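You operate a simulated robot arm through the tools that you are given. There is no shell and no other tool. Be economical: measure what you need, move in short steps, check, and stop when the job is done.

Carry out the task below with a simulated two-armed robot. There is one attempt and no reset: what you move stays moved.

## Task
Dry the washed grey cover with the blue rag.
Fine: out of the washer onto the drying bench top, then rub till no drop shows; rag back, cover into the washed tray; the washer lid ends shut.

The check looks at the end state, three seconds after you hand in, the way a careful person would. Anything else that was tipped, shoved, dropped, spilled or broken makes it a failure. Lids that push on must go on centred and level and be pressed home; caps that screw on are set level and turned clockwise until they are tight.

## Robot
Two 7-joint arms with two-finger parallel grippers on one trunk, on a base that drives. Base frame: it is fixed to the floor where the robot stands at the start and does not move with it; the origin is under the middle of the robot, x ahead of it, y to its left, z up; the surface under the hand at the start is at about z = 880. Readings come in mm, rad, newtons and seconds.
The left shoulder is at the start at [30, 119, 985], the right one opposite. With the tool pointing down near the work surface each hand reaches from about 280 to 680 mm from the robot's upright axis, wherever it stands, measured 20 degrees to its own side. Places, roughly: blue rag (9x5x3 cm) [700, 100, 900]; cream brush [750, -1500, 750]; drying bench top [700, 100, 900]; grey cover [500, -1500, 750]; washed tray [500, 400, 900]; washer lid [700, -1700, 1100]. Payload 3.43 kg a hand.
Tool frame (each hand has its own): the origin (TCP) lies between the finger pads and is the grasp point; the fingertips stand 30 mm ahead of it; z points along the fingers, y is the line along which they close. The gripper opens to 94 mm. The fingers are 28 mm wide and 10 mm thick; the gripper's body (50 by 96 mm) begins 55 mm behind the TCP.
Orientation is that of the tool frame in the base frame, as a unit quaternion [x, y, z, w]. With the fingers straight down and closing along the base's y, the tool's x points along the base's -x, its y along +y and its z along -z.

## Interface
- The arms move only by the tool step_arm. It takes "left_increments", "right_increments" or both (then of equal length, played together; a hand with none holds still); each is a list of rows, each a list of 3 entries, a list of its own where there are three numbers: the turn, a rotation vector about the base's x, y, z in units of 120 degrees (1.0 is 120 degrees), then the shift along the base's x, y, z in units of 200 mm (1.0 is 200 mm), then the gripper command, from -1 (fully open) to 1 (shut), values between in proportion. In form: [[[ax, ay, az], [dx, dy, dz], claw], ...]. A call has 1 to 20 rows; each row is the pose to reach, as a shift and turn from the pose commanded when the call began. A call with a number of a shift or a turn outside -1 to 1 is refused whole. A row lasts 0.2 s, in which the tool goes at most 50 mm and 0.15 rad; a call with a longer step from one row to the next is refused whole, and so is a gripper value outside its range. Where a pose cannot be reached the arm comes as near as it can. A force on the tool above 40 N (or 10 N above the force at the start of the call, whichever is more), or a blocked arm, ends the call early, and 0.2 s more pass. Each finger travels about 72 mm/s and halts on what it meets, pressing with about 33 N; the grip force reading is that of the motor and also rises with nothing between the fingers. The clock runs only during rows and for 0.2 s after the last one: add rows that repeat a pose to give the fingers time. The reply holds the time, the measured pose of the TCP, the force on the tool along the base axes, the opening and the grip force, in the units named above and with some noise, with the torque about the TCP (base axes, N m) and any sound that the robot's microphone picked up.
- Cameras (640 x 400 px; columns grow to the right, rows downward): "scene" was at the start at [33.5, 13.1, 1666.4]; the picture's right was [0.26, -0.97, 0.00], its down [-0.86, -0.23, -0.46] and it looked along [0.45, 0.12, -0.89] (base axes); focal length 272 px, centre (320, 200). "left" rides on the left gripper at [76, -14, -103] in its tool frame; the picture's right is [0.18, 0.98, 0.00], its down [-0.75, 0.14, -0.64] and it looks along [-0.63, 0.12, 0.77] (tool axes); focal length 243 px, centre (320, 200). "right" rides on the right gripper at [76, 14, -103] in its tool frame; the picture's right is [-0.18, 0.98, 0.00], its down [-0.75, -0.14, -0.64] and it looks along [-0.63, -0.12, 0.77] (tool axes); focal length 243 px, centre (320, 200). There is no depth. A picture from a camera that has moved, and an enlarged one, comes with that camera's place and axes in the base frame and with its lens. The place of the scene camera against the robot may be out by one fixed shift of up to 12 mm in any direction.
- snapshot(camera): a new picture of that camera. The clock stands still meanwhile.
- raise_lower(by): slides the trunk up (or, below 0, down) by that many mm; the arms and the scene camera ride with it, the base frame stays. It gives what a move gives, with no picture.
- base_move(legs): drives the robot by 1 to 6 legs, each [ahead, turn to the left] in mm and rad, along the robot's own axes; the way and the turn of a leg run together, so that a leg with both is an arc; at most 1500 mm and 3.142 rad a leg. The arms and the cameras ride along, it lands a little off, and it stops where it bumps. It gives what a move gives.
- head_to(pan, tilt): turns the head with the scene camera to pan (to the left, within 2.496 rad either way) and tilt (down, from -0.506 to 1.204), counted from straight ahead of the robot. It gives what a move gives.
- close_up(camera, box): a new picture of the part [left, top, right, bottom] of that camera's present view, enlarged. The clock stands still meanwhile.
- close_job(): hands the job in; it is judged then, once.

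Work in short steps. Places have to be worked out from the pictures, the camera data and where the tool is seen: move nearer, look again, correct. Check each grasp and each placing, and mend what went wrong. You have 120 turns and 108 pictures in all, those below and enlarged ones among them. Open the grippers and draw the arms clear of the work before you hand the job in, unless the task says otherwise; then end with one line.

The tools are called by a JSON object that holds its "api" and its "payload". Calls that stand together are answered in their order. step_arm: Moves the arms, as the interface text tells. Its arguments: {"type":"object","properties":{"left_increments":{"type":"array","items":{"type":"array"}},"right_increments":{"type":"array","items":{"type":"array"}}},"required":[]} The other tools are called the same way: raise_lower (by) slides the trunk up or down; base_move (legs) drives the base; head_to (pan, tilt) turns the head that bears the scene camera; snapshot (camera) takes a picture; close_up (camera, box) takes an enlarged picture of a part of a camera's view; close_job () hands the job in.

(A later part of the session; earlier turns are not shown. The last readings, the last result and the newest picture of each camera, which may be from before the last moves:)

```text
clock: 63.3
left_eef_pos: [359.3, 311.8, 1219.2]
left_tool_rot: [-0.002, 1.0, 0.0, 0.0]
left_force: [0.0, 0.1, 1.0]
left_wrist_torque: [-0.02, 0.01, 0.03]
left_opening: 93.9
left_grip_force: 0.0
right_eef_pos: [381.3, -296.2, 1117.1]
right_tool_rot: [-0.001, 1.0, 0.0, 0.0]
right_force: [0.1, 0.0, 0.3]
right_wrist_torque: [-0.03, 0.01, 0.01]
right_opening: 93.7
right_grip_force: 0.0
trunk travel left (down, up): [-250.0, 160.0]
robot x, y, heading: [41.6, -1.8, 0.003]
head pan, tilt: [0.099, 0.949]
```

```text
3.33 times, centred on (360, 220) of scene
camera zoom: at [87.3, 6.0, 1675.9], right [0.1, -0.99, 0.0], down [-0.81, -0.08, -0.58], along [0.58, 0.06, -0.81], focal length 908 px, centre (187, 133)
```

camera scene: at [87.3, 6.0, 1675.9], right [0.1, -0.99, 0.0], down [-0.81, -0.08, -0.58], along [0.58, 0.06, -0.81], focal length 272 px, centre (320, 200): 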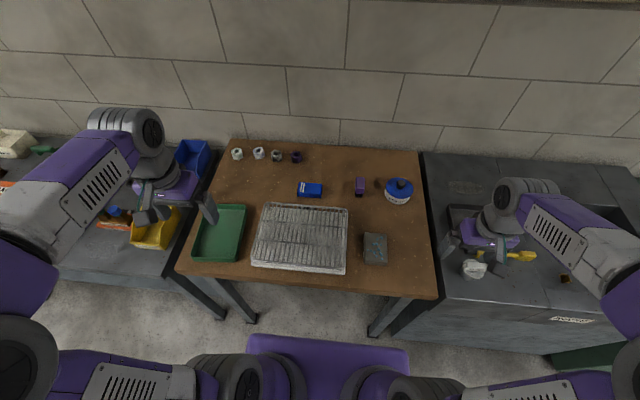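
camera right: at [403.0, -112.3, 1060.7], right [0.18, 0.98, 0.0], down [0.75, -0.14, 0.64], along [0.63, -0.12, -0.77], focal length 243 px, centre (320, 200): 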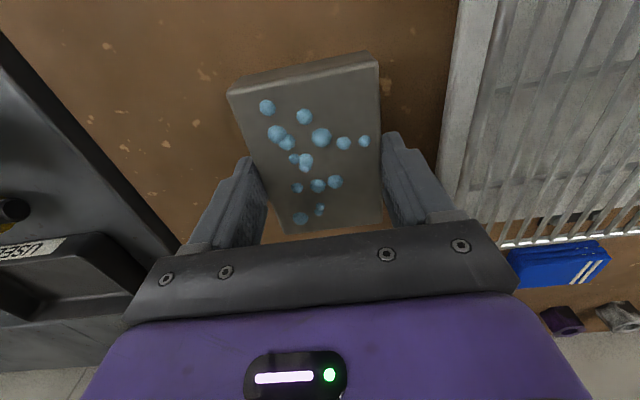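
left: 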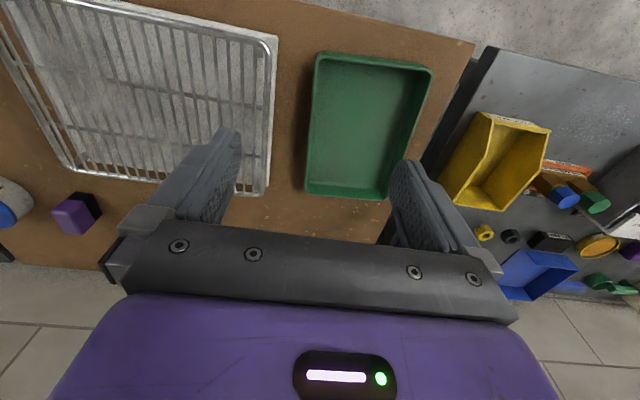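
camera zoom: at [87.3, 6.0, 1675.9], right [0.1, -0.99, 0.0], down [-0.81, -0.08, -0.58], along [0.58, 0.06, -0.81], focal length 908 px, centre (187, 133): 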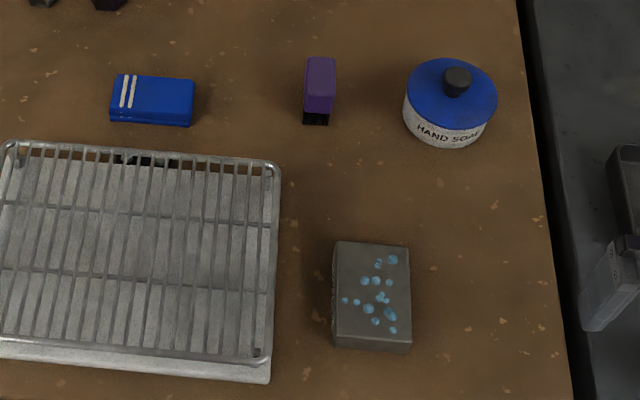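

The cover lies flat right of the rack. The rag is near [685, 103], its long side along y, so I turn the left hand −90° on the way there to grip it across x.

{"api": "step_arm", "payload": {"left_increments": [[[0, 0, -0.0625], [0.08, -0.04, 0], -1], [[0, 0, -0.125], [0.16, -0.08, 0], -1], [[0, 0, -0.1875], [0.24, -0.12, 0], -1], [[0, 0, -0.25], [0.32, -0.16, 0], -1], [[0, 0, -0.3125], [0.4, -0.2, 0], -1], [[0, 0, -0.375], [0.48, -0.24, 0], -1], [[0, 0, -0.4375], [0.56, -0.28, 0], -1], [[0, 0, -0.5], [0.64, -0.32, 0], -1], [[0, 0, -0.5625], [0.72, -0.36, 0], -1], [[0, 0, -0.625], [0.8, -0.4, 0], -1], [[0, 0, -0.6875], [0.88, -0.44, 0], -1], [[0, 0, -0.75], [0.9, -0.5, 0], -1], [[0, 0, -0.75], [0.9, -0.5, -0.2], -1], [[0, 0, -0.75], [0.9, -0.5, -0.4], -1], [[0, 0, -0.75], [0.9, -0.5, -0.4], -0.5], [[0, 0, -0.75], [0.9, -0.5, -0.4], -0.5]]}}

{"api": "step_arm", "payload": {"left_increments": [[[0, 0, 0], [0.2, -0.12, 0], -0.5], [[0, 0, 0], [0.4, -0.24, -0.05], -0.5], [[0, 0, 0], [0.6, -0.4, -0.15], -0.5], [[0, 0, 0], [0.73, -0.54, -0.3], -0.5], [[0, 0, 0], [0.73, -0.54, -0.5], -0.5], [[0, 0, 0], [0.73, -0.54, -0.5], -0.5]]}}

{"api": "snapshot", "payload": {"camera": "left"}}

{"api": "snapshot", "payload": {"camera": "scene"}}

```text
clock: 66.7
left_eef_pos: [539.7, 211.6, 1140.1]
left_tool_rot: [0.706, 0.708, -0.001, -0.001]
left_force: [0.4, 0.7, -0.1]
left_wrist_torque: [0.01, 0.04, 0.01]
left_opening: 70.3
left_grip_force: 0.1
right_eef_pos: [381.7, -297.2, 1117.4]
right_tool_rot: [-0.002, 1.0, 0.0, 0.0]
right_force: [-0.3, -0.1, -0.1]
right_wrist_torque: [0.02, 0.0, 0.0]
right_opening: 94.0
right_grip_force: 0.2
trunk travel left (down, up): [-250.0, 160.0]
robot x, y, heading: [41.0, -1.5, 0.004]
head pan, tilt: [0.099, 0.949]
```

```text
refused: row 3 steps farther than a row can; nothing moved
```

```text
76 pictures are left
camera left: at [527.6, 286.8, 1241.3], right [0.98, 0.19, 0.0], down [0.14, -0.75, 0.64], along [0.12, -0.63, -0.77], focal length 243 px, centre (320, 200)
```

left: 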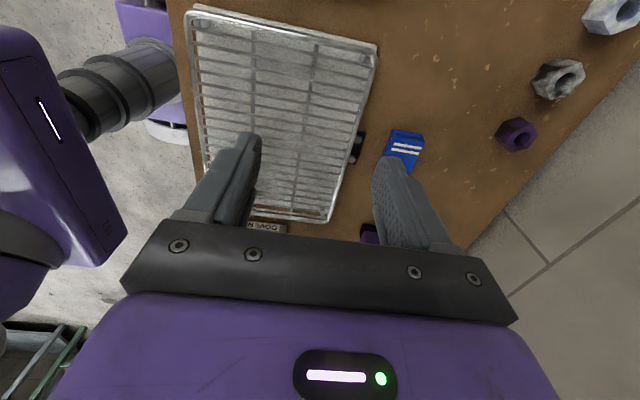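

```text
75 pictures are left
camera scene: at [87.4, 5.5, 1675.9], right [0.1, -0.99, 0.0], down [-0.81, -0.08, -0.58], along [0.58, 0.06, -0.81], focal length 272 px, centre (320, 200)
```

scene: 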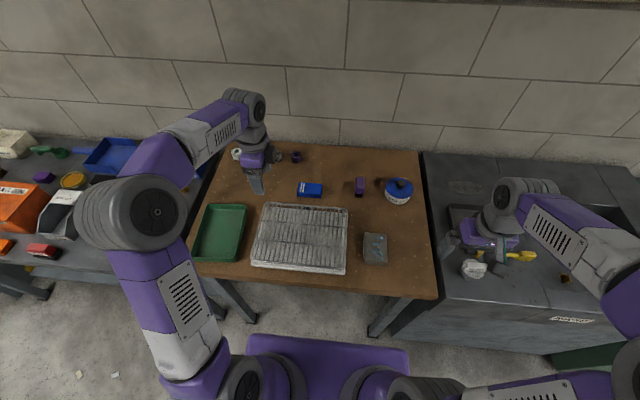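

One step was too long. I repeat with smaller rows to stand over the rag at z ≈ 1030.

{"api": "step_arm", "payload": {"left_increments": [[[0, 0, 0], [0.18, -0.13, 0], -0.5], [[0, 0, 0], [0.36, -0.27, 0], -0.5], [[0, 0, 0], [0.54, -0.4, 0], -0.5], [[0, 0, 0], [0.725, -0.54, 0], -0.5], [[0, 0, 0], [0.725, -0.54, -0.2], -0.5], [[0, 0, 0], [0.725, -0.54, -0.4], -0.5], [[0, 0, 0], [0.725, -0.54, -0.55], -0.5], [[0, 0, 0], [0.725, -0.54, -0.55], -0.5]]}}

{"api": "snapshot", "payload": {"camera": "left"}}

```text
clock: 68.5
left_eef_pos: [683.3, 102.2, 1029.8]
left_tool_rot: [0.706, 0.708, 0.001, -0.001]
left_force: [-0.4, -0.3, -0.8]
left_wrist_torque: [0.02, -0.03, 0.01]
left_opening: 70.5
left_grip_force: 0.1
left hand out of reach, approached as far as the arm can: row 4, 5, 6
right_eef_pos: [380.2, -296.2, 1117.4]
right_tool_rot: [-0.002, 1.0, 0.0, 0.001]
right_force: [-0.6, -0.3, 0.6]
right_wrist_torque: [-0.02, -0.05, 0.01]
right_opening: 94.0
right_grip_force: 0.1
trunk travel left (down, up): [-250.0, 160.0]
robot x, y, heading: [45.5, 5.2, 0.006]
head pan, tilt: [0.099, 0.949]
```

```text
74 pictures are left
camera left: at [670.0, 178.9, 1132.0], right [0.98, 0.19, 0.0], down [0.14, -0.75, 0.64], along [0.12, -0.63, -0.77], focal length 243 px, centre (320, 200)
```

left: 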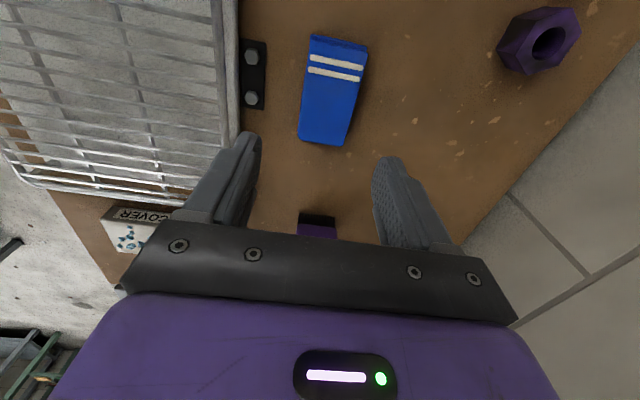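

The wrist camera puts the rag at [693, 112], aligned with the fingers. I correct by 10 mm and lower to z 925.

{"api": "step_arm", "payload": {"left_increments": [[[0, 0, 0], [0.05, 0.05, 0], -0.5], [[0, 0, 0], [0.05, 0.05, -0.15], -0.5], [[0, 0, 0], [0.05, 0.05, -0.3], -0.5], [[0, 0, 0], [0.05, 0.05, -0.45], -0.5], [[0, 0, 0], [0.05, 0.05, -0.525], -0.5], [[0, 0, 0], [0.05, 0.05, -0.525], -0.5]]}}

{"api": "snapshot", "payload": {"camera": "left"}}

```text
clock: 69.9
left_eef_pos: [693.8, 112.1, 925.6]
left_tool_rot: [0.706, 0.708, -0.001, 0.0]
left_force: [0.5, 0.1, -0.5]
left_wrist_torque: [0.0, 0.02, -0.02]
left_opening: 70.3
left_grip_force: 0.0
left hand out of reach, approached as far as the arm can: row 1, 2, 3, 4
right_eef_pos: [381.3, -295.6, 1117.7]
right_tool_rot: [-0.002, 1.0, 0.001, 0.001]
right_force: [-0.3, 0.5, 0.2]
right_wrist_torque: [0.0, 0.0, 0.02]
right_opening: 94.2
right_grip_force: 0.1
trunk travel left (down, up): [-250.0, 160.0]
robot x, y, heading: [41.4, 1.0, 0.006]
head pan, tilt: [0.099, 0.949]
```

```text
73 pictures are left
camera left: at [680.3, 189.6, 1026.7], right [0.98, 0.19, 0.0], down [0.14, -0.75, 0.64], along [0.12, -0.63, -0.77], focal length 243 px, centre (320, 200)
```

left: 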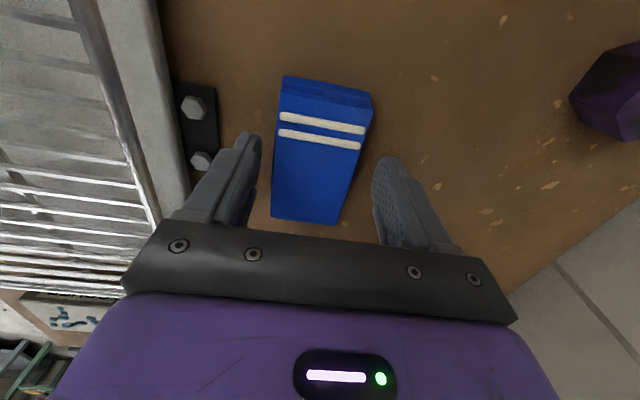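

The rag sits between the fingers, tips about 15 mm above the wood. I close on it and lift a little.

{"api": "step_arm", "payload": {"left_increments": [[[0, 0, 0], [0, 0, 0], -0.2], [[0, 0, 0], [0, 0, 0], 0.1], [[0, 0, 0], [0, 0, 0], 0.3], [[0, 0, 0], [0, 0, 0], 0.3], [[0, 0, 0], [0, 0, 0], 0.3], [[0, 0, 0], [0, 0, 0.1], 0.3], [[0, 0, 0], [0, 0, 0.25], 0.3], [[0, 0, 0], [0, 0, 0.25], 0.3]]}}

{"api": "snapshot", "payload": {"camera": "left"}}

```text
clock: 71.7
left_eef_pos: [692.5, 113.7, 973.5]
left_tool_rot: [0.706, 0.709, 0.0, 0.0]
left_force: [0.6, -0.9, -0.5]
left_wrist_torque: [-0.01, 0.0, 0.02]
left_opening: 48.8
left_grip_force: 32.7
left hand out of reach, approached as far as the arm can: row 7, 8
right_eef_pos: [381.9, -295.3, 1118.0]
right_tool_rot: [-0.002, 1.0, -0.001, 0.001]
right_force: [0.0, 0.4, -0.6]
right_wrist_torque: [-0.04, -0.01, 0.02]
right_opening: 93.9
right_grip_force: 0.1
trunk travel left (down, up): [-250.0, 160.0]
robot x, y, heading: [44.2, -0.6, 0.001]
head pan, tilt: [0.099, 0.949]
```

```text
72 pictures are left
camera left: at [678.9, 189.7, 1076.3], right [0.98, 0.19, 0.0], down [0.14, -0.75, 0.64], along [0.12, -0.63, -0.77], focal length 243 px, centre (320, 200)
```

left: 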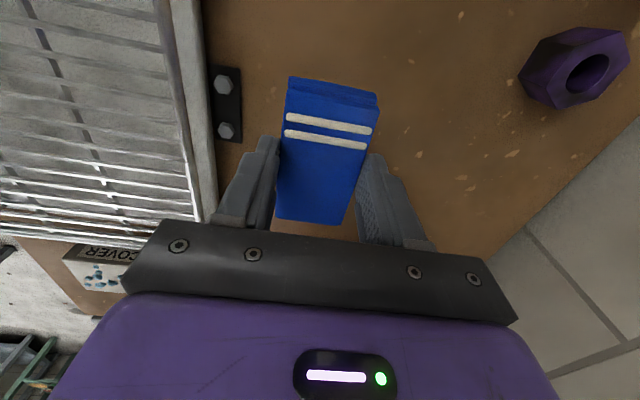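

The rag is held at 48.8 mm. I carry it over the rack towards the cover, drawing the right hand farther aside.

{"api": "step_arm", "payload": {"left_increments": [[[0, 0, 0], [-0.16, -0.05, 0.1], 0.3], [[0, 0, 0], [-0.32, -0.15, 0.2], 0.3], [[0, 0, 0], [-0.5, -0.27, 0.25], 0.3], [[0, 0, 0], [-0.68, -0.39, 0.25], 0.3], [[0, 0, 0], [-0.83, -0.5, 0.25], 0.3], [[0, 0, 0], [-0.97, -0.65, 0.25], 0.3], [[0, 0, 0], [-0.97, -0.65, 0.25], 0.3]], "right_increments": [[[0, 0, 0], [0, -0.1, 0], -1], [[0, 0, 0], [0, -0.2, 0], -1], [[0, 0, 0], [0, -0.3, 0], -1], [[0, 0, 0], [0, -0.4, 0], -1], [[0, 0, 0], [0, -0.4, 0], -1], [[0, 0, 0], [0, -0.4, 0], -1], [[0, 0, 0], [0, -0.4, 0], -1]]}}

{"api": "step_arm", "payload": {"left_increments": [[[0, 0, 0], [0, -0.2, 0], 0.3], [[0, 0, 0], [0, -0.4, 0], 0.3], [[0, 0, 0], [0, -0.54, 0], 0.3], [[0, 0, 0], [0, -0.54, 0], 0.3]]}}

{"api": "snapshot", "payload": {"camera": "left"}}

{"api": "snapshot", "payload": {"camera": "scene"}}

```text
clock: 73.3
left_eef_pos: [498.8, -16.3, 1024.7]
left_tool_rot: [0.706, 0.708, 0.0, 0.0]
left_force: [0.4, 0.0, 0.6]
left_wrist_torque: [-0.03, 0.01, 0.0]
left_opening: 48.6
left_grip_force: 33.1
right_eef_pos: [380.8, -376.3, 1119.1]
right_tool_rot: [-0.002, 1.0, 0.0, 0.0]
right_force: [0.4, -0.2, -0.4]
right_wrist_torque: [0.04, 0.0, -0.01]
right_opening: 94.2
right_grip_force: 0.0
trunk travel left (down, up): [-250.0, 160.0]
robot x, y, heading: [45.5, 6.1, 0.005]
head pan, tilt: [0.099, 0.949]
```

```text
clock: 74.3
left_eef_pos: [499.8, -124.8, 1024.5]
left_tool_rot: [0.705, 0.709, 0.0, 0.0]
left_force: [0.8, 0.0, 0.9]
left_wrist_torque: [-0.01, 0.03, 0.03]
left_opening: 48.7
left_grip_force: 33.1
right_eef_pos: [381.7, -375.5, 1117.6]
right_tool_rot: [-0.001, 1.0, 0.0, 0.001]
right_force: [-0.4, 0.6, 0.0]
right_wrist_torque: [0.0, 0.05, -0.02]
right_opening: 94.0
right_grip_force: 0.1
trunk travel left (down, up): [-250.0, 160.0]
robot x, y, heading: [42.6, 0.8, 0.01]
head pan, tilt: [0.099, 0.949]
```

```text
71 pictures are left
camera left: at [486.1, -47.9, 1127.8], right [0.98, 0.19, 0.0], down [0.14, -0.75, 0.64], along [0.12, -0.63, -0.77], focal length 243 px, centre (320, 200)
```

left: 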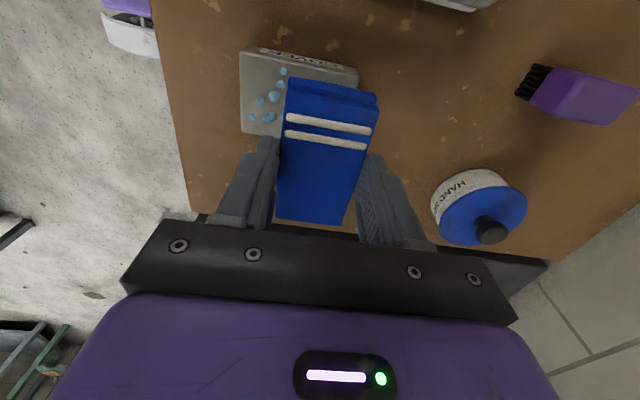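

```text
70 pictures are left
camera scene: at [87.1, 6.1, 1675.9], right [0.1, -0.99, 0.0], down [-0.81, -0.08, -0.58], along [0.58, 0.06, -0.81], focal length 272 px, centre (320, 200)
```

scene: 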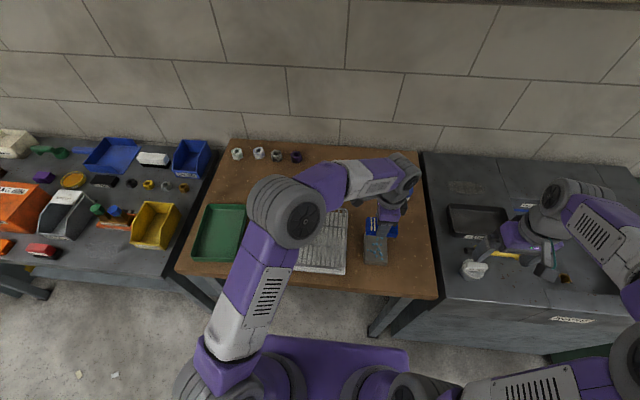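

The rag hangs right over the cover. I lower to z 962 and then in 2 mm steps to a light contact.

{"api": "step_arm", "payload": {"left_increments": [[[0, 0, 0], [-0.1, -0.005, -0.1], 0.3], [[0, 0, 0], [-0.1, -0.005, -0.2], 0.3], [[0, 0, 0], [-0.1, -0.005, -0.3], 0.3], [[0, 0, 0], [-0.1, -0.005, -0.32], 0.3], [[0, 0, 0], [-0.1, -0.005, -0.33], 0.3], [[0, 0, 0], [-0.1, -0.005, -0.34], 0.3], [[0, 0, 0], [-0.1, -0.005, -0.34], 0.3]]}}

{"api": "close_up", "payload": {"camera": "scene", "box": [330, 190, 430, 265]}}

```text
clock: 75.9
left_eef_pos: [478.1, -125.7, 956.0]
left_tool_rot: [0.706, 0.708, 0.0, 0.0]
left_force: [0.2, -0.1, -0.5]
left_wrist_torque: [0.02, 0.02, 0.04]
left_opening: 48.7
left_grip_force: 33.0
right_eef_pos: [380.9, -376.8, 1118.5]
right_tool_rot: [-0.002, 1.0, 0.001, 0.002]
right_force: [0.0, -0.4, 0.0]
right_wrist_torque: [0.01, 0.0, 0.0]
right_opening: 93.9
right_grip_force: 0.0
trunk travel left (down, up): [-250.0, 160.0]
robot x, y, heading: [44.1, 1.6, 0.004]
head pan, tilt: [0.099, 0.949]
```

```text
5.33 times, centred on (380, 228) of scene
camera zoom: at [87.2, 5.4, 1675.9], right [0.1, -0.99, 0.0], down [-0.81, -0.08, -0.58], along [0.58, 0.06, -0.81], focal length 1453 px, centre (0, 53)
```

zoom: 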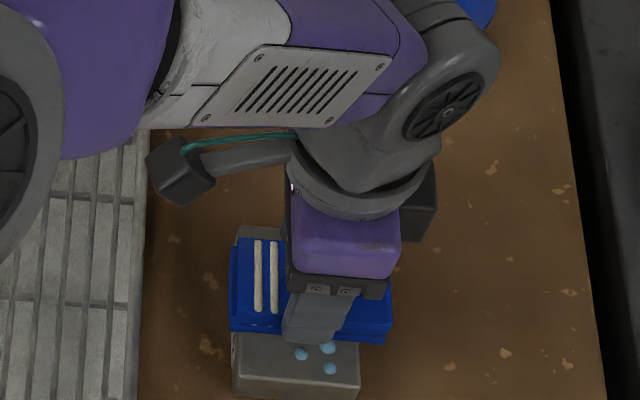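

No contact yet. Down further in 1.5 mm steps.

{"api": "step_arm", "payload": {"left_increments": [[[0, 0, 0], [0, 0, -0.0075], 0.3], [[0, 0, 0], [0, 0, -0.015], 0.3], [[0, 0, 0], [0, 0, -0.0225], 0.3], [[0, 0, 0], [0, 0, -0.0225], 0.3]]}}

```text
clock: 76.9
left_eef_pos: [478.0, -125.4, 951.2]
left_tool_rot: [0.706, 0.708, -0.001, 0.0]
left_force: [-0.5, -0.7, 4.2]
left_wrist_torque: [0.03, 0.03, -0.03]
left_opening: 49.0
left_grip_force: 32.5
right_eef_pos: [380.4, -376.8, 1118.3]
right_tool_rot: [-0.002, 1.0, 0.0, 0.001]
right_force: [-0.2, -0.3, -0.5]
right_wrist_torque: [-0.02, -0.03, -0.01]
right_opening: 94.1
right_grip_force: 0.0
trunk travel left (down, up): [-250.0, 160.0]
robot x, y, heading: [42.8, 0.2, 0.004]
head pan, tilt: [0.099, 0.949]
```

Light contact, 4 N. I stroke along x ±32 mm at this pressure.

{"api": "step_arm", "payload": {"left_increments": [[[0, 0, 0], [0.08, 0, -0.003], 0.3], [[0, 0, 0], [0.16, 0, -0.003], 0.3], [[0, 0, 0], [0.16, 0.02, -0.003], 0.3], [[0, 0, 0], [0.08, 0.02, -0.003], 0.3], [[0, 0, 0], [0, 0.02, -0.003], 0.3], [[0, 0, 0], [-0.08, 0.02, -0.003], 0.3], [[0, 0, 0], [-0.16, 0.02, -0.003], 0.3], [[0, 0, 0], [-0.16, -0.02, -0.003], 0.3], [[0, 0, 0], [-0.08, -0.02, -0.003], 0.3], [[0, 0, 0], [0, -0.02, -0.003], 0.3], [[0, 0, 0], [0.08, -0.02, -0.003], 0.3], [[0, 0, 0], [0.16, -0.02, -0.003], 0.3], [[0, 0, 0], [0.08, 0, -0.003], 0.3], [[0, 0, 0], [0, 0, -0.003], 0.3], [[0, 0, 0], [0, 0, 0.1], 0.3], [[0, 0, 0], [0.25, 0, 0.3], 0.3], [[0, 0, 0], [0.25, 0, 0.5], 0.3], [[0, 0, 0], [0.25, 0, 0.5], 0.3]]}}

{"api": "close_up", "payload": {"camera": "scene", "box": [330, 190, 430, 265]}}

{"api": "snapshot", "payload": {"camera": "left"}}

```text
refused: row 16 steps farther than a row can; nothing moved
```

```text
5.33 times, centred on (380, 228) of scene
camera zoom: at [86.8, 5.6, 1675.9], right [0.1, -0.99, 0.0], down [-0.81, -0.08, -0.58], along [0.58, 0.06, -0.81], focal length 1453 px, centre (0, 53)
```

zoom: 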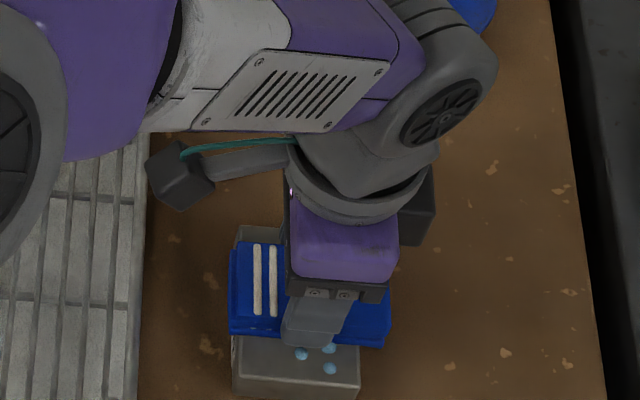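

```text
67 pictures are left
camera left: at [464.7, -49.6, 1054.5], right [0.98, 0.19, 0.0], down [0.14, -0.75, 0.64], along [0.12, -0.63, -0.77], focal length 243 px, centre (320, 200)
```

left: 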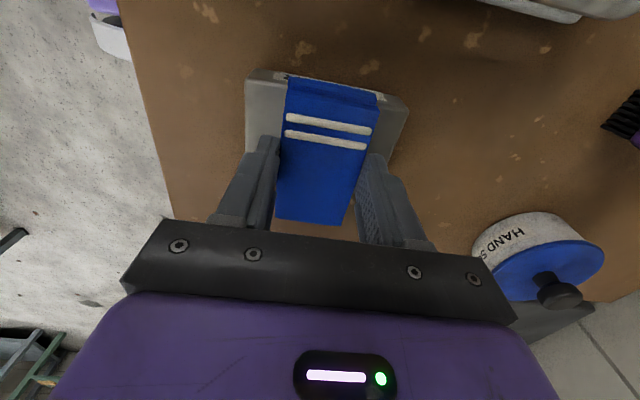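

One row was too long; I repeat the strokes with a smaller lift at the end.

{"api": "step_arm", "payload": {"left_increments": [[[0, 0, 0], [0.08, 0, -0.003], 0.3], [[0, 0, 0], [0.16, 0, -0.003], 0.3], [[0, 0, 0], [0.16, 0.02, -0.003], 0.3], [[0, 0, 0], [0.08, 0.02, -0.003], 0.3], [[0, 0, 0], [0, 0.02, -0.003], 0.3], [[0, 0, 0], [-0.08, 0.02, -0.003], 0.3], [[0, 0, 0], [-0.16, 0.02, -0.003], 0.3], [[0, 0, 0], [-0.16, -0.02, -0.003], 0.3], [[0, 0, 0], [-0.08, -0.02, -0.003], 0.3], [[0, 0, 0], [0, -0.02, -0.003], 0.3], [[0, 0, 0], [0.08, -0.02, -0.003], 0.3], [[0, 0, 0], [0.16, -0.02, -0.003], 0.3], [[0, 0, 0], [0.08, 0, -0.003], 0.3], [[0, 0, 0], [0, 0, -0.003], 0.3]]}}

{"api": "step_arm", "payload": {"left_increments": [[[0, 0, 0], [0, 0, 0.1], 0.3], [[0, 0, 0], [0.1, 0, 0.3], 0.3], [[0, 0, 0], [0.25, 0, 0.45], 0.3], [[0, 0, 0], [0.35, 0, 0.5], 0.3], [[0, 0, 0], [0.5, 0, 0.5], 0.3], [[0, 0, 0], [0.5, 0, 0.5], 0.3]]}}

{"api": "close_up", "payload": {"camera": "scene", "box": [330, 190, 430, 265]}}

{"api": "snapshot", "payload": {"camera": "left"}}

```text
clock: 79.9
left_eef_pos: [478.0, -123.9, 951.1]
left_tool_rot: [0.705, 0.709, 0.001, 0.002]
left_force: [6.2, 1.8, 19.2]
left_wrist_torque: [-0.14, -0.56, 0.07]
left_opening: 48.8
left_grip_force: 32.7
right_eef_pos: [380.7, -375.7, 1118.3]
right_tool_rot: [-0.002, 1.0, 0.0, 0.001]
right_force: [0.0, -0.4, 1.0]
right_wrist_torque: [0.03, -0.02, 0.03]
right_opening: 93.8
right_grip_force: 0.0
trunk travel left (down, up): [-250.0, 160.0]
robot x, y, heading: [44.5, 2.9, 0.004]
head pan, tilt: [0.099, 0.949]
```

```text
clock: 81.3
left_eef_pos: [576.5, -125.2, 1050.4]
left_tool_rot: [0.706, 0.709, 0.0, -0.001]
left_force: [0.1, -0.5, -0.1]
left_wrist_torque: [-0.02, 0.01, -0.03]
left_opening: 48.7
left_grip_force: 33.1
right_eef_pos: [379.7, -376.4, 1118.4]
right_tool_rot: [-0.002, 1.0, 0.0, 0.001]
right_force: [-0.1, 0.7, 0.1]
right_wrist_torque: [0.0, -0.01, 0.03]
right_opening: 94.2
right_grip_force: 0.1
trunk travel left (down, up): [-250.0, 160.0]
robot x, y, heading: [44.6, 3.9, 0.006]
head pan, tilt: [0.099, 0.949]
```

```text
5.33 times, centred on (380, 228) of scene
camera zoom: at [86.3, 5.8, 1675.9], right [0.1, -0.99, 0.0], down [-0.81, -0.08, -0.58], along [0.58, 0.06, -0.81], focal length 1453 px, centre (0, 53)
```

zoom: 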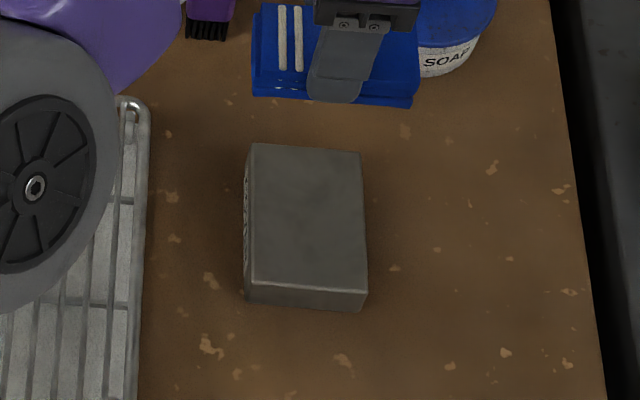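

```text
65 pictures are left
camera left: at [564.0, -48.9, 1153.5], right [0.98, 0.19, 0.0], down [0.14, -0.75, 0.64], along [0.12, -0.63, -0.77], focal length 243 px, centre (320, 200)
```

left: 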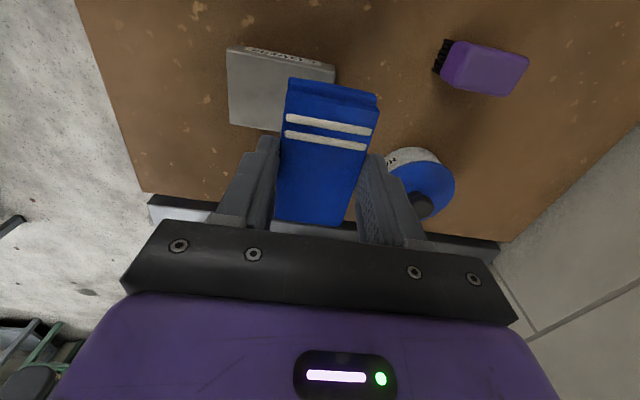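

No drops show on top. I take a sharper look at it, including the sides.

{"api": "close_up", "payload": {"camera": "scene", "box": [364, 208, 404, 252]}}

{"api": "snapshot", "payload": {"camera": "right"}}

```text
9.09 times, centred on (384, 230) of scene
camera zoom: at [86.3, 5.8, 1675.9], right [0.1, -0.99, 0.0], down [-0.81, -0.08, -0.58], along [0.58, 0.06, -0.81], focal length 2477 px, centre (-262, -73)
```

zoom: 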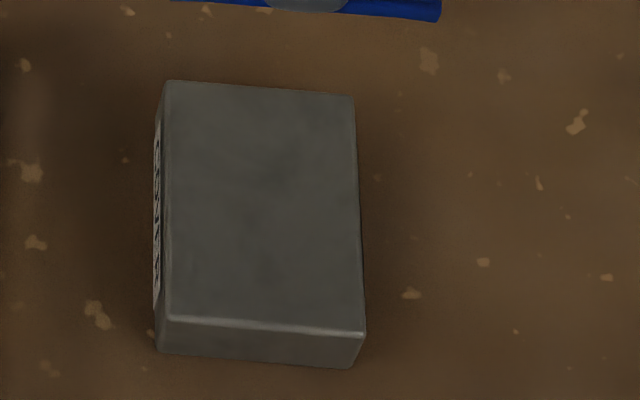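

```text
63 pictures are left
camera right: at [303.4, -362.0, 1220.2], right [0.18, 0.98, 0.0], down [0.75, -0.14, 0.64], along [0.63, -0.12, -0.77], focal length 243 px, centre (320, 200)
```

right: 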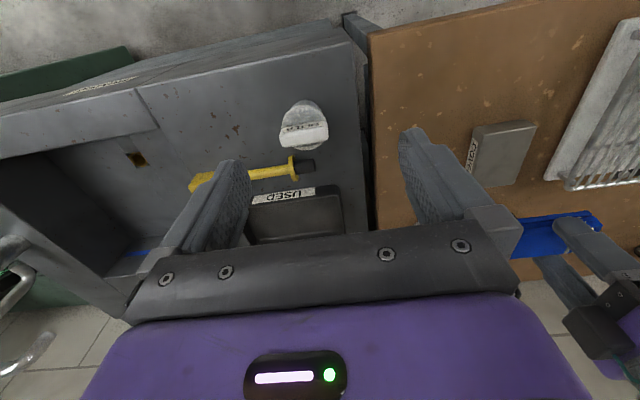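

The cover is dry on all visible faces. I carry the rag back towards its place.

{"api": "step_arm", "payload": {"left_increments": [[[0, 0, 0], [0, 0.2, 0], 0.3], [[0, 0, 0], [0.03, 0.4, -0.05], 0.3], [[0, 0, 0], [0.07, 0.6, -0.1], 0.3], [[0, 0, 0], [0.07, 0.8, -0.2], 0.3], [[0, 0, 0], [0.07, 0.95, -0.2], 0.3], [[0, 0, 0], [0.07, 0.95, -0.2], 0.3]]}}

```text
clock: 82.7
left_eef_pos: [591.9, 64.1, 1010.7]
left_tool_rot: [0.707, 0.707, 0.001, -0.001]
left_force: [0.6, -0.6, 0.9]
left_wrist_torque: [-0.06, -0.06, -0.04]
left_opening: 48.7
left_grip_force: 32.7
right_eef_pos: [380.8, -377.3, 1117.1]
right_tool_rot: [-0.002, 1.0, -0.001, 0.0]
right_force: [-0.3, -0.2, -0.6]
right_wrist_torque: [0.01, 0.01, -0.01]
right_opening: 93.9
right_grip_force: 0.1
trunk travel left (down, up): [-250.0, 160.0]
robot x, y, heading: [42.8, 4.1, 0.004]
head pan, tilt: [0.099, 0.949]
```

Now to [693, 112] and down to z 935.

{"api": "step_arm", "payload": {"left_increments": [[[0, 0, 0], [0.15, 0.1, -0.05], 0.3], [[0, 0, 0], [0.3, 0.2, -0.1], 0.3], [[0, 0, 0], [0.42, 0.24, -0.18], 0.3], [[0, 0, 0], [0.51, 0.24, -0.26], 0.3], [[0, 0, 0], [0.51, 0.24, -0.34], 0.3], [[0, 0, 0], [0.51, 0.24, -0.38], 0.3], [[0, 0, 0], [0.51, 0.24, -0.38], 0.3]]}}

{"api": "step_arm", "payload": {"left_increments": [[[0, 0, 0], [0, 0, -0.015], 0.3], [[0, 0, 0], [0, 0, -0.03], 0.3], [[0, 0, 0], [0, 0, -0.0425], 0.3], [[0, 0, 0], [0, 0, -0.0425], 0.3]]}}

```text
clock: 84.3
left_eef_pos: [694.1, 113.2, 935.0]
left_tool_rot: [0.706, 0.708, 0.0, 0.0]
left_force: [-0.4, 0.8, 0.4]
left_wrist_torque: [-0.01, -0.01, -0.03]
left_opening: 48.6
left_grip_force: 33.2
right_eef_pos: [382.1, -377.4, 1117.7]
right_tool_rot: [-0.002, 1.0, 0.0, 0.001]
right_force: [-0.1, -0.2, -0.3]
right_wrist_torque: [-0.03, -0.01, -0.01]
right_opening: 94.4
right_grip_force: 0.1
trunk travel left (down, up): [-250.0, 160.0]
robot x, y, heading: [39.9, 1.7, 0.003]
head pan, tilt: [0.099, 0.949]
```

```text
clock: 85.3
left_eef_pos: [693.3, 112.3, 926.5]
left_tool_rot: [0.706, 0.708, 0.0, 0.0]
left_force: [-0.2, 0.6, -0.3]
left_wrist_torque: [0.03, 0.0, 0.03]
left_opening: 48.4
left_grip_force: 33.5
right_eef_pos: [380.6, -376.3, 1117.5]
right_tool_rot: [-0.001, 1.0, 0.0, 0.001]
right_force: [-0.9, -0.5, -0.3]
right_wrist_torque: [0.01, 0.0, 0.01]
right_opening: 94.2
right_grip_force: 0.1
trunk travel left (down, up): [-250.0, 160.0]
robot x, y, heading: [42.6, 2.3, 0.004]
head pan, tilt: [0.099, 0.949]
```

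Just above the wood; I go down in 1 mm steps to feel it.

{"api": "step_arm", "payload": {"left_increments": [[[0, 0, 0], [0, 0, -0.005], 0.3], [[0, 0, 0], [0, 0, -0.01], 0.3], [[0, 0, 0], [0, 0, -0.01], 0.3]]}}

```text
clock: 86.1
left_eef_pos: [693.6, 112.0, 924.6]
left_tool_rot: [0.706, 0.708, 0.0, 0.0]
left_force: [-0.4, 0.5, -0.9]
left_wrist_torque: [-0.02, -0.03, -0.05]
left_opening: 48.8
left_grip_force: 33.0
right_eef_pos: [380.3, -375.2, 1117.0]
right_tool_rot: [-0.002, 1.0, 0.0, 0.001]
right_force: [0.5, 0.0, 0.1]
right_wrist_torque: [0.01, 0.02, -0.02]
right_opening: 94.0
right_grip_force: 0.0
trunk travel left (down, up): [-250.0, 160.0]
robot x, y, heading: [43.0, 0.8, 0.001]
head pan, tilt: [0.099, 0.949]
```

Not yet felt; two more millimetres.

{"api": "step_arm", "payload": {"left_increments": [[[0, 0, 0], [0, 0, -0.005], 0.3], [[0, 0, 0], [0, 0, -0.01], 0.3], [[0, 0, 0], [0, 0, -0.015], 0.3], [[0, 0, 0], [0, 0, -0.015], 0.3]]}}

```text
clock: 87.1
left_eef_pos: [693.5, 112.3, 923.0]
left_tool_rot: [0.706, 0.709, 0.002, 0.002]
left_force: [1.0, -0.3, 14.9]
left_wrist_torque: [-0.1, 0.17, 0.02]
left_opening: 48.6
left_grip_force: 33.4
right_eef_pos: [379.9, -376.9, 1118.3]
right_tool_rot: [-0.002, 1.0, 0.001, 0.001]
right_force: [0.4, -0.3, 1.2]
right_wrist_torque: [0.01, -0.02, -0.01]
right_opening: 94.3
right_grip_force: 0.1
trunk travel left (down, up): [-250.0, 160.0]
robot x, y, heading: [39.9, 2.1, 0.002]
head pan, tilt: [0.099, 0.949]
```

The rag rests on the wood. I open to 70 mm, lift straight off, then retreat and turn the hand back to close along y.

{"api": "step_arm", "payload": {"left_increments": [[[0, 0, 0], [0, 0, 0.008], 0.3], [[0, 0, 0], [0, 0, 0.008], 0], [[0, 0, 0], [0, 0, 0.008], -0.3], [[0, 0, 0], [0, 0, 0.008], -0.5], [[0, 0, 0], [0, 0, 0.008], -0.5], [[0, 0, 0], [0, 0, 0.1], -0.5], [[0, 0, 0], [0, 0, 0.2], -0.5], [[0, 0, 0], [0, 0, 0.35], -0.5], [[0, 0, 0], [-0.15, 0, 0.5], -0.5], [[0, 0, 0], [-0.35, 0, 0.6], -0.5], [[0, 0, 0], [-0.5, 0, 0.7], -0.5], [[0, 0, 0], [-0.5, 0, 0.7], -1]]}}

{"api": "step_arm", "payload": {"left_increments": [[[0, 0, 0.0625], [-0.05, -0.05, 0], -1], [[0, 0, 0.125], [-0.1, -0.1, 0], -1], [[0, 0, 0.1875], [-0.15, -0.15, 0], -1], [[0, 0, 0.25], [-0.2, -0.2, 0], -1], [[0, 0, 0.3125], [-0.25, -0.25, 0], -1], [[0, 0, 0.375], [-0.3, -0.3, 0], -1], [[0, 0, 0.4375], [-0.35, -0.4, 0], -1], [[0, 0, 0.5], [-0.4, -0.5, 0], -1], [[0, 0, 0.5625], [-0.45, -0.6, 0], -1], [[0, 0, 0.625], [-0.5, -0.7, 0], -1], [[0, 0, 0.6875], [-0.55, -0.8, 0], -1], [[0, 0, 0.75], [-0.56, -0.9, 0], -1], [[0, 0, 0.75], [-0.56, -0.9, 0], -1]]}}

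{"api": "snapshot", "payload": {"camera": "left"}}

{"api": "snapshot", "payload": {"camera": "scene"}}

```text
clock: 89.7
left_eef_pos: [595.8, 112.2, 1063.4]
left_tool_rot: [0.706, 0.708, 0.0, 0.0]
left_force: [0.2, 0.4, -0.6]
left_wrist_torque: [-0.02, 0.0, 0.02]
left_opening: 94.1
left_grip_force: 0.1
left hand out of reach, approached as far as the arm can: row 8
right_eef_pos: [380.5, -376.6, 1118.3]
right_tool_rot: [-0.002, 1.0, 0.0, 0.0]
right_force: [-1.1, -0.1, 0.2]
right_wrist_torque: [0.0, 0.0, 0.0]
right_opening: 93.8
right_grip_force: 0.0
trunk travel left (down, up): [-250.0, 160.0]
robot x, y, heading: [46.0, -0.5, 0.007]
head pan, tilt: [0.099, 0.949]
```

```text
clock: 92.5
left_eef_pos: [481.6, -67.5, 1062.7]
left_tool_rot: [-0.002, 1.0, 0.0, 0.0]
left_force: [-0.1, 0.8, 0.5]
left_wrist_torque: [0.0, -0.01, 0.0]
left_opening: 94.2
left_grip_force: 0.1
right_eef_pos: [380.8, -375.0, 1117.0]
right_tool_rot: [-0.002, 1.0, 0.0, 0.001]
right_force: [0.1, -0.3, 1.1]
right_wrist_torque: [-0.01, -0.01, -0.02]
right_opening: 94.1
right_grip_force: 0.1
trunk travel left (down, up): [-250.0, 160.0]
robot x, y, heading: [45.5, 1.8, 0.006]
head pan, tilt: [0.099, 0.949]
```

```text
62 pictures are left
camera left: at [407.4, -82.2, 1164.2], right [-0.19, 0.98, 0.0], down [0.75, 0.15, 0.64], along [0.63, 0.12, -0.77], focal length 243 px, centre (320, 200)
```

left: 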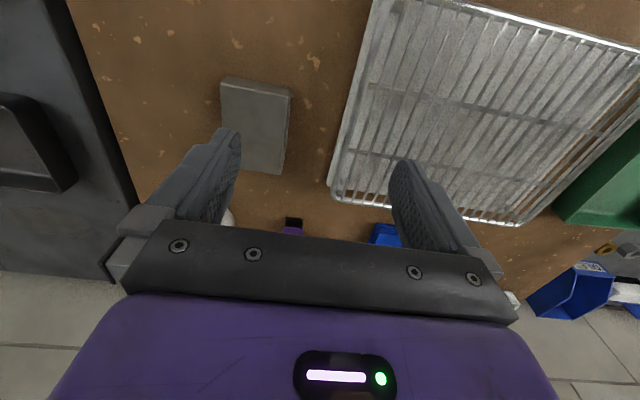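

```text
61 pictures are left
camera scene: at [87.1, 6.0, 1675.9], right [0.1, -0.99, 0.0], down [-0.81, -0.08, -0.58], along [0.58, 0.06, -0.81], focal length 272 px, centre (320, 200)
```

scene: 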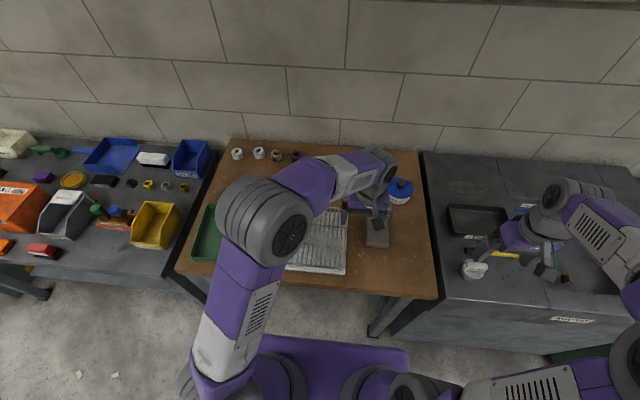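

The rubbing slid the cover ahead, to about [533, −133]; still bare wood. I bring the left hand over it and look again.

{"api": "step_arm", "payload": {"left_increments": [[[0, 0, 0], [0.13, -0.16, 0], -1], [[0, 0, 0], [0.25, -0.33, -0.05], -1], [[0, 0, 0], [0.25, -0.33, -0.25], -1], [[0, 0, 0], [0.25, -0.33, -0.45], -1], [[0, 0, 0], [0.25, -0.33, -0.45], -1]]}}

{"api": "snapshot", "payload": {"camera": "left"}}

```text
clock: 93.7
left_eef_pos: [531.4, -133.7, 971.5]
left_tool_rot: [-0.002, 1.0, 0.001, 0.0]
left_force: [0.1, -0.3, -0.2]
left_wrist_torque: [-0.01, 0.03, 0.02]
left_opening: 94.1
left_grip_force: 0.1
right_eef_pos: [379.9, -376.0, 1117.6]
right_tool_rot: [-0.001, 1.0, 0.0, 0.0]
right_force: [-0.2, -0.1, -0.2]
right_wrist_torque: [-0.01, -0.04, 0.03]
right_opening: 94.0
right_grip_force: 0.0
trunk travel left (down, up): [-250.0, 160.0]
robot x, y, heading: [43.1, 4.8, 0.001]
head pan, tilt: [0.099, 0.949]
```

```text
60 pictures are left
camera left: at [457.5, -147.6, 1073.9], right [-0.19, 0.98, 0.0], down [0.75, 0.14, 0.64], along [0.63, 0.12, -0.77], focal length 243 px, centre (320, 200)
```

left: 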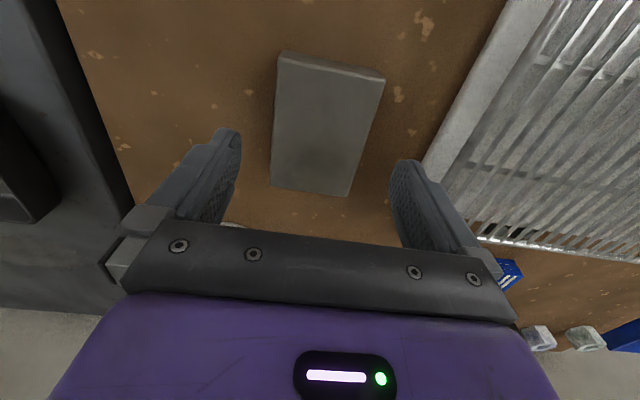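

The cover is at [540, −133], square to the fingers. I shift, lower to z ≈ 921, and close.

{"api": "step_arm", "payload": {"left_increments": [[[0, 0, 0], [0.042, 0.005, 0], -1], [[0, 0, 0], [0.042, 0.005, -0.1], -1], [[0, 0, 0], [0.042, 0.005, -0.2], -1], [[0, 0, 0], [0.042, 0.005, -0.25], -1], [[0, 0, 0], [0.042, 0.005, -0.25], -0.7], [[0, 0, 0], [0.042, 0.005, -0.25], -0.4], [[0, 0, 0], [0.042, 0.005, -0.25], 0.1], [[0, 0, 0], [0.042, 0.005, -0.25], 0.5], [[0, 0, 0], [0.042, 0.005, -0.25], 0.5]]}}

{"api": "step_arm", "payload": {"left_increments": [[[0, 0, 0], [0, 0, 0.05], 0.5], [[0, 0, 0], [0, 0, 0.2], 0.5], [[0, 0, 0], [0, 0, 0.4], 0.5], [[0, 0, 0], [0, 0, 0.6], 0.5], [[0, 0, 0], [0, 0, 0.6], 0.5]]}}

{"api": "snapshot", "payload": {"camera": "left"}}

```text
clock: 95.7
left_eef_pos: [540.2, -132.7, 922.2]
left_tool_rot: [-0.003, 1.0, 0.0, 0.0]
left_force: [-0.3, 0.3, -0.2]
left_wrist_torque: [-0.02, -0.17, 0.05]
left_opening: 69.9
left_grip_force: 32.8
right_eef_pos: [380.7, -376.6, 1117.0]
right_tool_rot: [-0.003, 1.0, 0.001, 0.0]
right_force: [-0.4, -1.4, -0.6]
right_wrist_torque: [0.0, -0.03, 0.01]
right_opening: 94.1
right_grip_force: 0.1
trunk travel left (down, up): [-250.0, 160.0]
robot x, y, heading: [41.8, 5.0, 0.001]
head pan, tilt: [0.099, 0.949]
```

```text
clock: 96.9
left_eef_pos: [540.9, -133.6, 1042.2]
left_tool_rot: [-0.002, 1.0, 0.0, -0.001]
left_force: [-0.5, 0.0, -4.9]
left_wrist_torque: [0.03, 0.01, 0.0]
left_opening: 70.0
left_grip_force: 32.9
right_eef_pos: [381.6, -376.2, 1116.1]
right_tool_rot: [-0.002, 1.0, 0.0, 0.0]
right_force: [-0.3, -0.3, 0.7]
right_wrist_torque: [-0.01, 0.0, 0.03]
right_opening: 93.9
right_grip_force: 0.0
trunk travel left (down, up): [-250.0, 160.0]
robot x, y, heading: [46.5, 1.6, 0.004]
head pan, tilt: [0.099, 0.949]
```

```text
59 pictures are left
camera left: at [466.4, -147.8, 1143.9], right [-0.19, 0.98, 0.0], down [0.75, 0.14, 0.64], along [0.63, 0.12, -0.77], focal length 243 px, centre (320, 200)
```

left: 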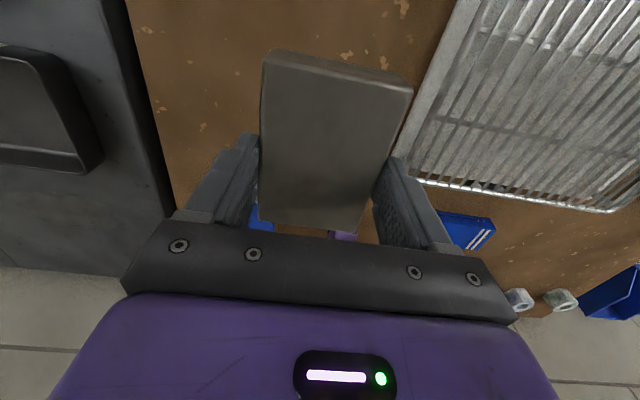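

Held and clean. I carry it left over the rack towards the tray.

{"api": "step_arm", "payload": {"left_increments": [[[0, 0, 0], [-0.03, 0.2, 0.05], 0.5], [[0, 0, 0], [-0.06, 0.4, 0.1], 0.5], [[0, 0, 0], [-0.09, 0.6, 0.15], 0.5], [[0, 0, 0], [-0.12, 0.8, 0.15], 0.5], [[0, 0, 0], [-0.15, 1.0, 0.15], 0.5], [[0, 0, 0], [-0.15, 1.0, 0.15], 0.5]]}}

{"api": "step_arm", "payload": {"left_increments": [[[0, 0, 0], [-0.03, 0.2, 0], 0.5], [[0, 0, 0], [-0.06, 0.4, 0], 0.5], [[0, 0, 0], [-0.09, 0.6, 0], 0.5], [[0, 0, 0], [-0.12, 0.8, 0], 0.5], [[0, 0, 0], [-0.15, 1.0, 0], 0.5], [[0, 0, 0], [-0.15, 1.0, 0], 0.5]]}}

{"api": "snapshot", "payload": {"camera": "left"}}

{"api": "snapshot", "payload": {"camera": "scene"}}

```text
clock: 98.3
left_eef_pos: [511.1, 66.5, 1071.2]
left_tool_rot: [-0.001, 1.0, 0.0, -0.001]
left_force: [0.3, 0.3, -4.9]
left_wrist_torque: [0.0, 0.01, 0.01]
left_opening: 69.8
left_grip_force: 33.3
right_eef_pos: [382.0, -376.2, 1116.3]
right_tool_rot: [-0.002, 1.0, 0.002, 0.001]
right_force: [-1.1, -0.4, 0.1]
right_wrist_torque: [0.01, 0.03, -0.05]
right_opening: 94.1
right_grip_force: 0.1
trunk travel left (down, up): [-250.0, 160.0]
robot x, y, heading: [41.5, -0.8, 0.003]
head pan, tilt: [0.099, 0.949]
```

```text
clock: 99.7
left_eef_pos: [482.2, 267.5, 1072.3]
left_tool_rot: [-0.002, 1.0, 0.0, 0.0]
left_force: [-0.4, -0.7, -4.7]
left_wrist_torque: [0.01, -0.01, 0.02]
left_opening: 70.0
left_grip_force: 33.0
right_eef_pos: [381.4, -377.4, 1116.9]
right_tool_rot: [-0.001, 1.0, 0.0, 0.0]
right_force: [-0.4, -0.1, -0.7]
right_wrist_torque: [-0.02, 0.0, 0.01]
right_opening: 94.1
right_grip_force: 0.0
trunk travel left (down, up): [-250.0, 160.0]
robot x, y, heading: [44.7, 1.0, 0.004]
head pan, tilt: [0.099, 0.949]
```

```text
58 pictures are left
camera left: at [406.4, 253.4, 1174.0], right [-0.19, 0.98, 0.0], down [0.75, 0.14, 0.64], along [0.63, 0.12, -0.77], focal length 243 px, centre (320, 200)
```

left: 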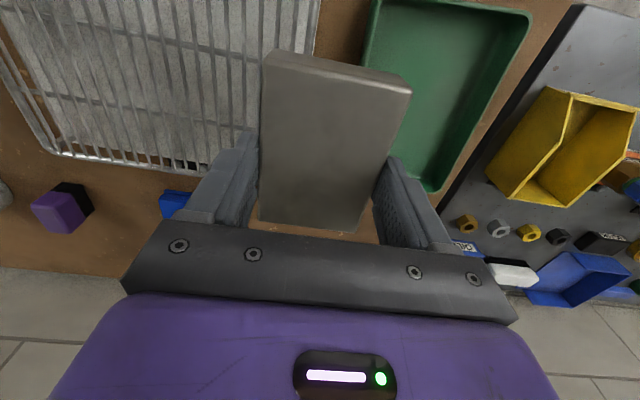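

```text
57 pictures are left
camera scene: at [87.8, 4.7, 1675.9], right [0.1, -0.99, 0.0], down [-0.81, -0.08, -0.58], along [0.58, 0.06, -0.81], focal length 272 px, centre (320, 200)
```

scene: 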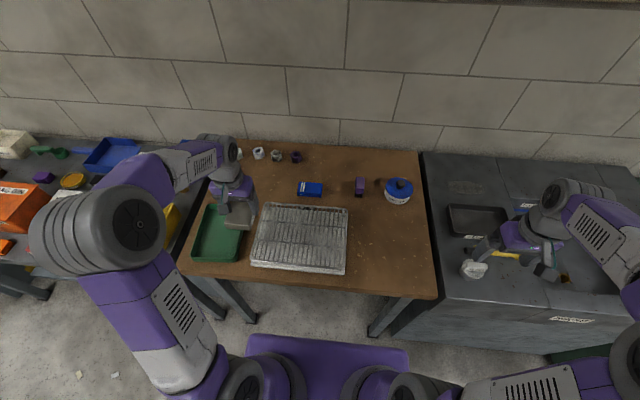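

The tray's rim spans about y 300–435, x 385–572, very slightly turned; its centre is near [480, 370]. I move above it and look.

{"api": "step_arm", "payload": {"left_increments": [[[0, 0, 0], [0, 0.2, 0], 0.5], [[0, 0, 0], [0, 0.4, 0], 0.5], [[0, 0, 0], [0, 0.515, 0], 0.5], [[0, 0, 0], [0, 0.515, -0.2], 0.5], [[0, 0, 0], [0, 0.515, -0.3], 0.5], [[0, 0, 0], [0, 0.515, -0.3], 0.5]]}}

{"api": "snapshot", "payload": {"camera": "left"}}

{"api": "close_up", "payload": {"camera": "scene", "box": [170, 180, 270, 280]}}

```text
clock: 101.1
left_eef_pos: [480.3, 369.8, 1010.8]
left_tool_rot: [-0.001, 1.0, 0.0, 0.0]
left_force: [0.1, -0.2, -5.4]
left_wrist_torque: [0.0, 0.02, 0.03]
left_opening: 69.7
left_grip_force: 32.7
right_eef_pos: [380.0, -376.8, 1116.6]
right_tool_rot: [-0.002, 1.0, 0.0, 0.001]
right_force: [0.8, 0.3, 0.1]
right_wrist_torque: [0.0, -0.02, 0.02]
right_opening: 93.9
right_grip_force: 0.0
trunk travel left (down, up): [-250.0, 160.0]
robot x, y, heading: [44.1, 2.0, 0.006]
head pan, tilt: [0.099, 0.949]
```

```text
56 pictures are left
camera left: at [405.6, 355.9, 1113.4], right [-0.19, 0.98, 0.0], down [0.75, 0.14, 0.64], along [0.63, 0.12, -0.77], focal length 243 px, centre (320, 200)
```

left: 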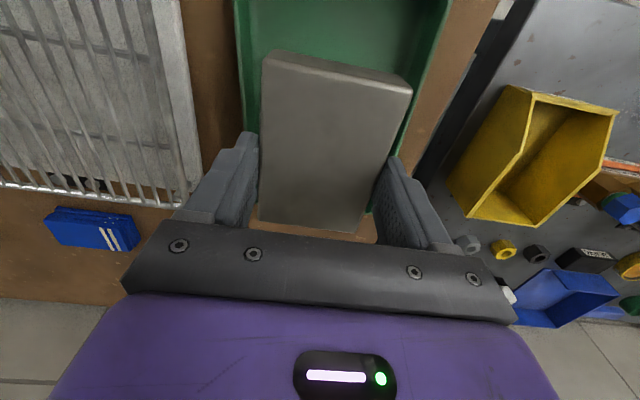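

```text
4.00 times, centred on (220, 230) of scene
camera zoom: at [87.6, 5.7, 1675.9], right [0.1, -0.99, 0.0], down [-0.81, -0.08, -0.58], along [0.58, 0.06, -0.81], focal length 1090 px, centre (720, 80)
```

zoom: 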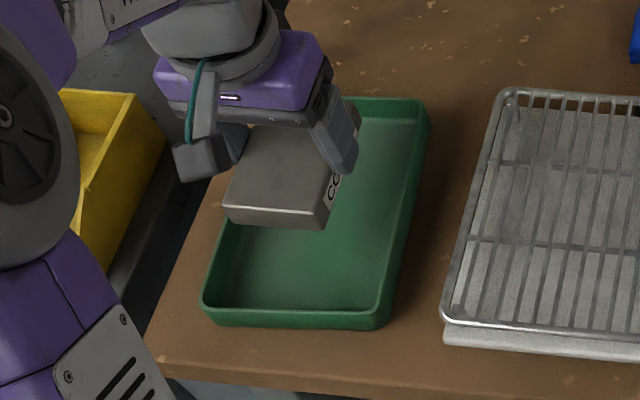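

The tray is turned about 5°; the cover will sit centred at [485, 370]. I turn by 5° and lower into it.

{"api": "step_arm", "payload": {"left_increments": [[[0, 0, 0.04], [0.025, 0.01, 0], 0.5], [[0, 0, 0.04], [0.025, 0.01, -0.15], 0.5], [[0, 0, 0.04], [0.025, 0.01, -0.28], 0.5], [[0, 0, 0.04], [0.025, 0.01, -0.34], 0.5], [[0, 0, 0.04], [0.025, 0.01, -0.34], 0.5]]}}

{"api": "close_up", "payload": {"camera": "scene", "box": [170, 180, 270, 280]}}

{"api": "snapshot", "payload": {"camera": "left"}}

```text
clock: 102.3
left_eef_pos: [486.1, 372.5, 943.5]
left_tool_rot: [-0.044, 0.999, 0.0, 0.0]
left_force: [-0.6, 0.1, -3.7]
left_wrist_torque: [-0.01, 0.01, -0.03]
left_opening: 69.7
left_grip_force: 32.8
right_eef_pos: [381.0, -376.4, 1118.2]
right_tool_rot: [-0.002, 1.0, 0.001, 0.0]
right_force: [-0.2, 0.2, 0.0]
right_wrist_torque: [-0.04, 0.01, 0.01]
right_opening: 94.0
right_grip_force: 0.0
trunk travel left (down, up): [-250.0, 160.0]
robot x, y, heading: [44.4, 2.1, -0.0]
head pan, tilt: [0.099, 0.949]
```

```text
4.00 times, centred on (220, 230) of scene
camera zoom: at [87.5, 5.8, 1675.9], right [0.1, -0.99, 0.0], down [-0.81, -0.08, -0.58], along [0.58, 0.06, -0.81], focal length 1090 px, centre (720, 80)
```

zoom: 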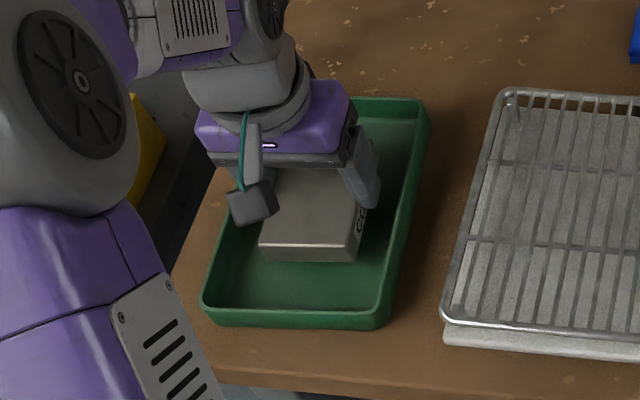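

```text
53 pictures are left
camera left: at [412.9, 352.0, 1045.5], right [-0.27, 0.96, 0.0], down [0.74, 0.21, 0.64], along [0.62, 0.17, -0.77], focal length 243 px, centre (320, 200)
```

left: 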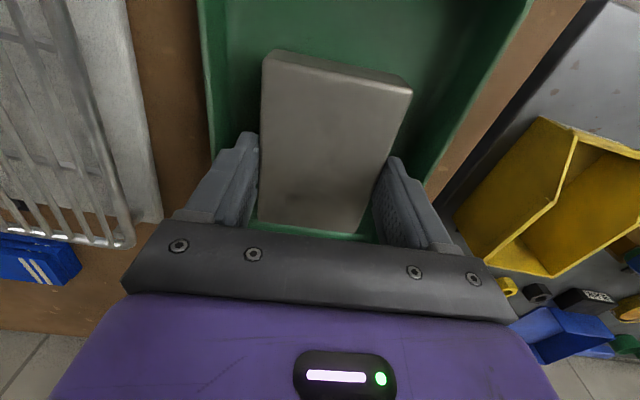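

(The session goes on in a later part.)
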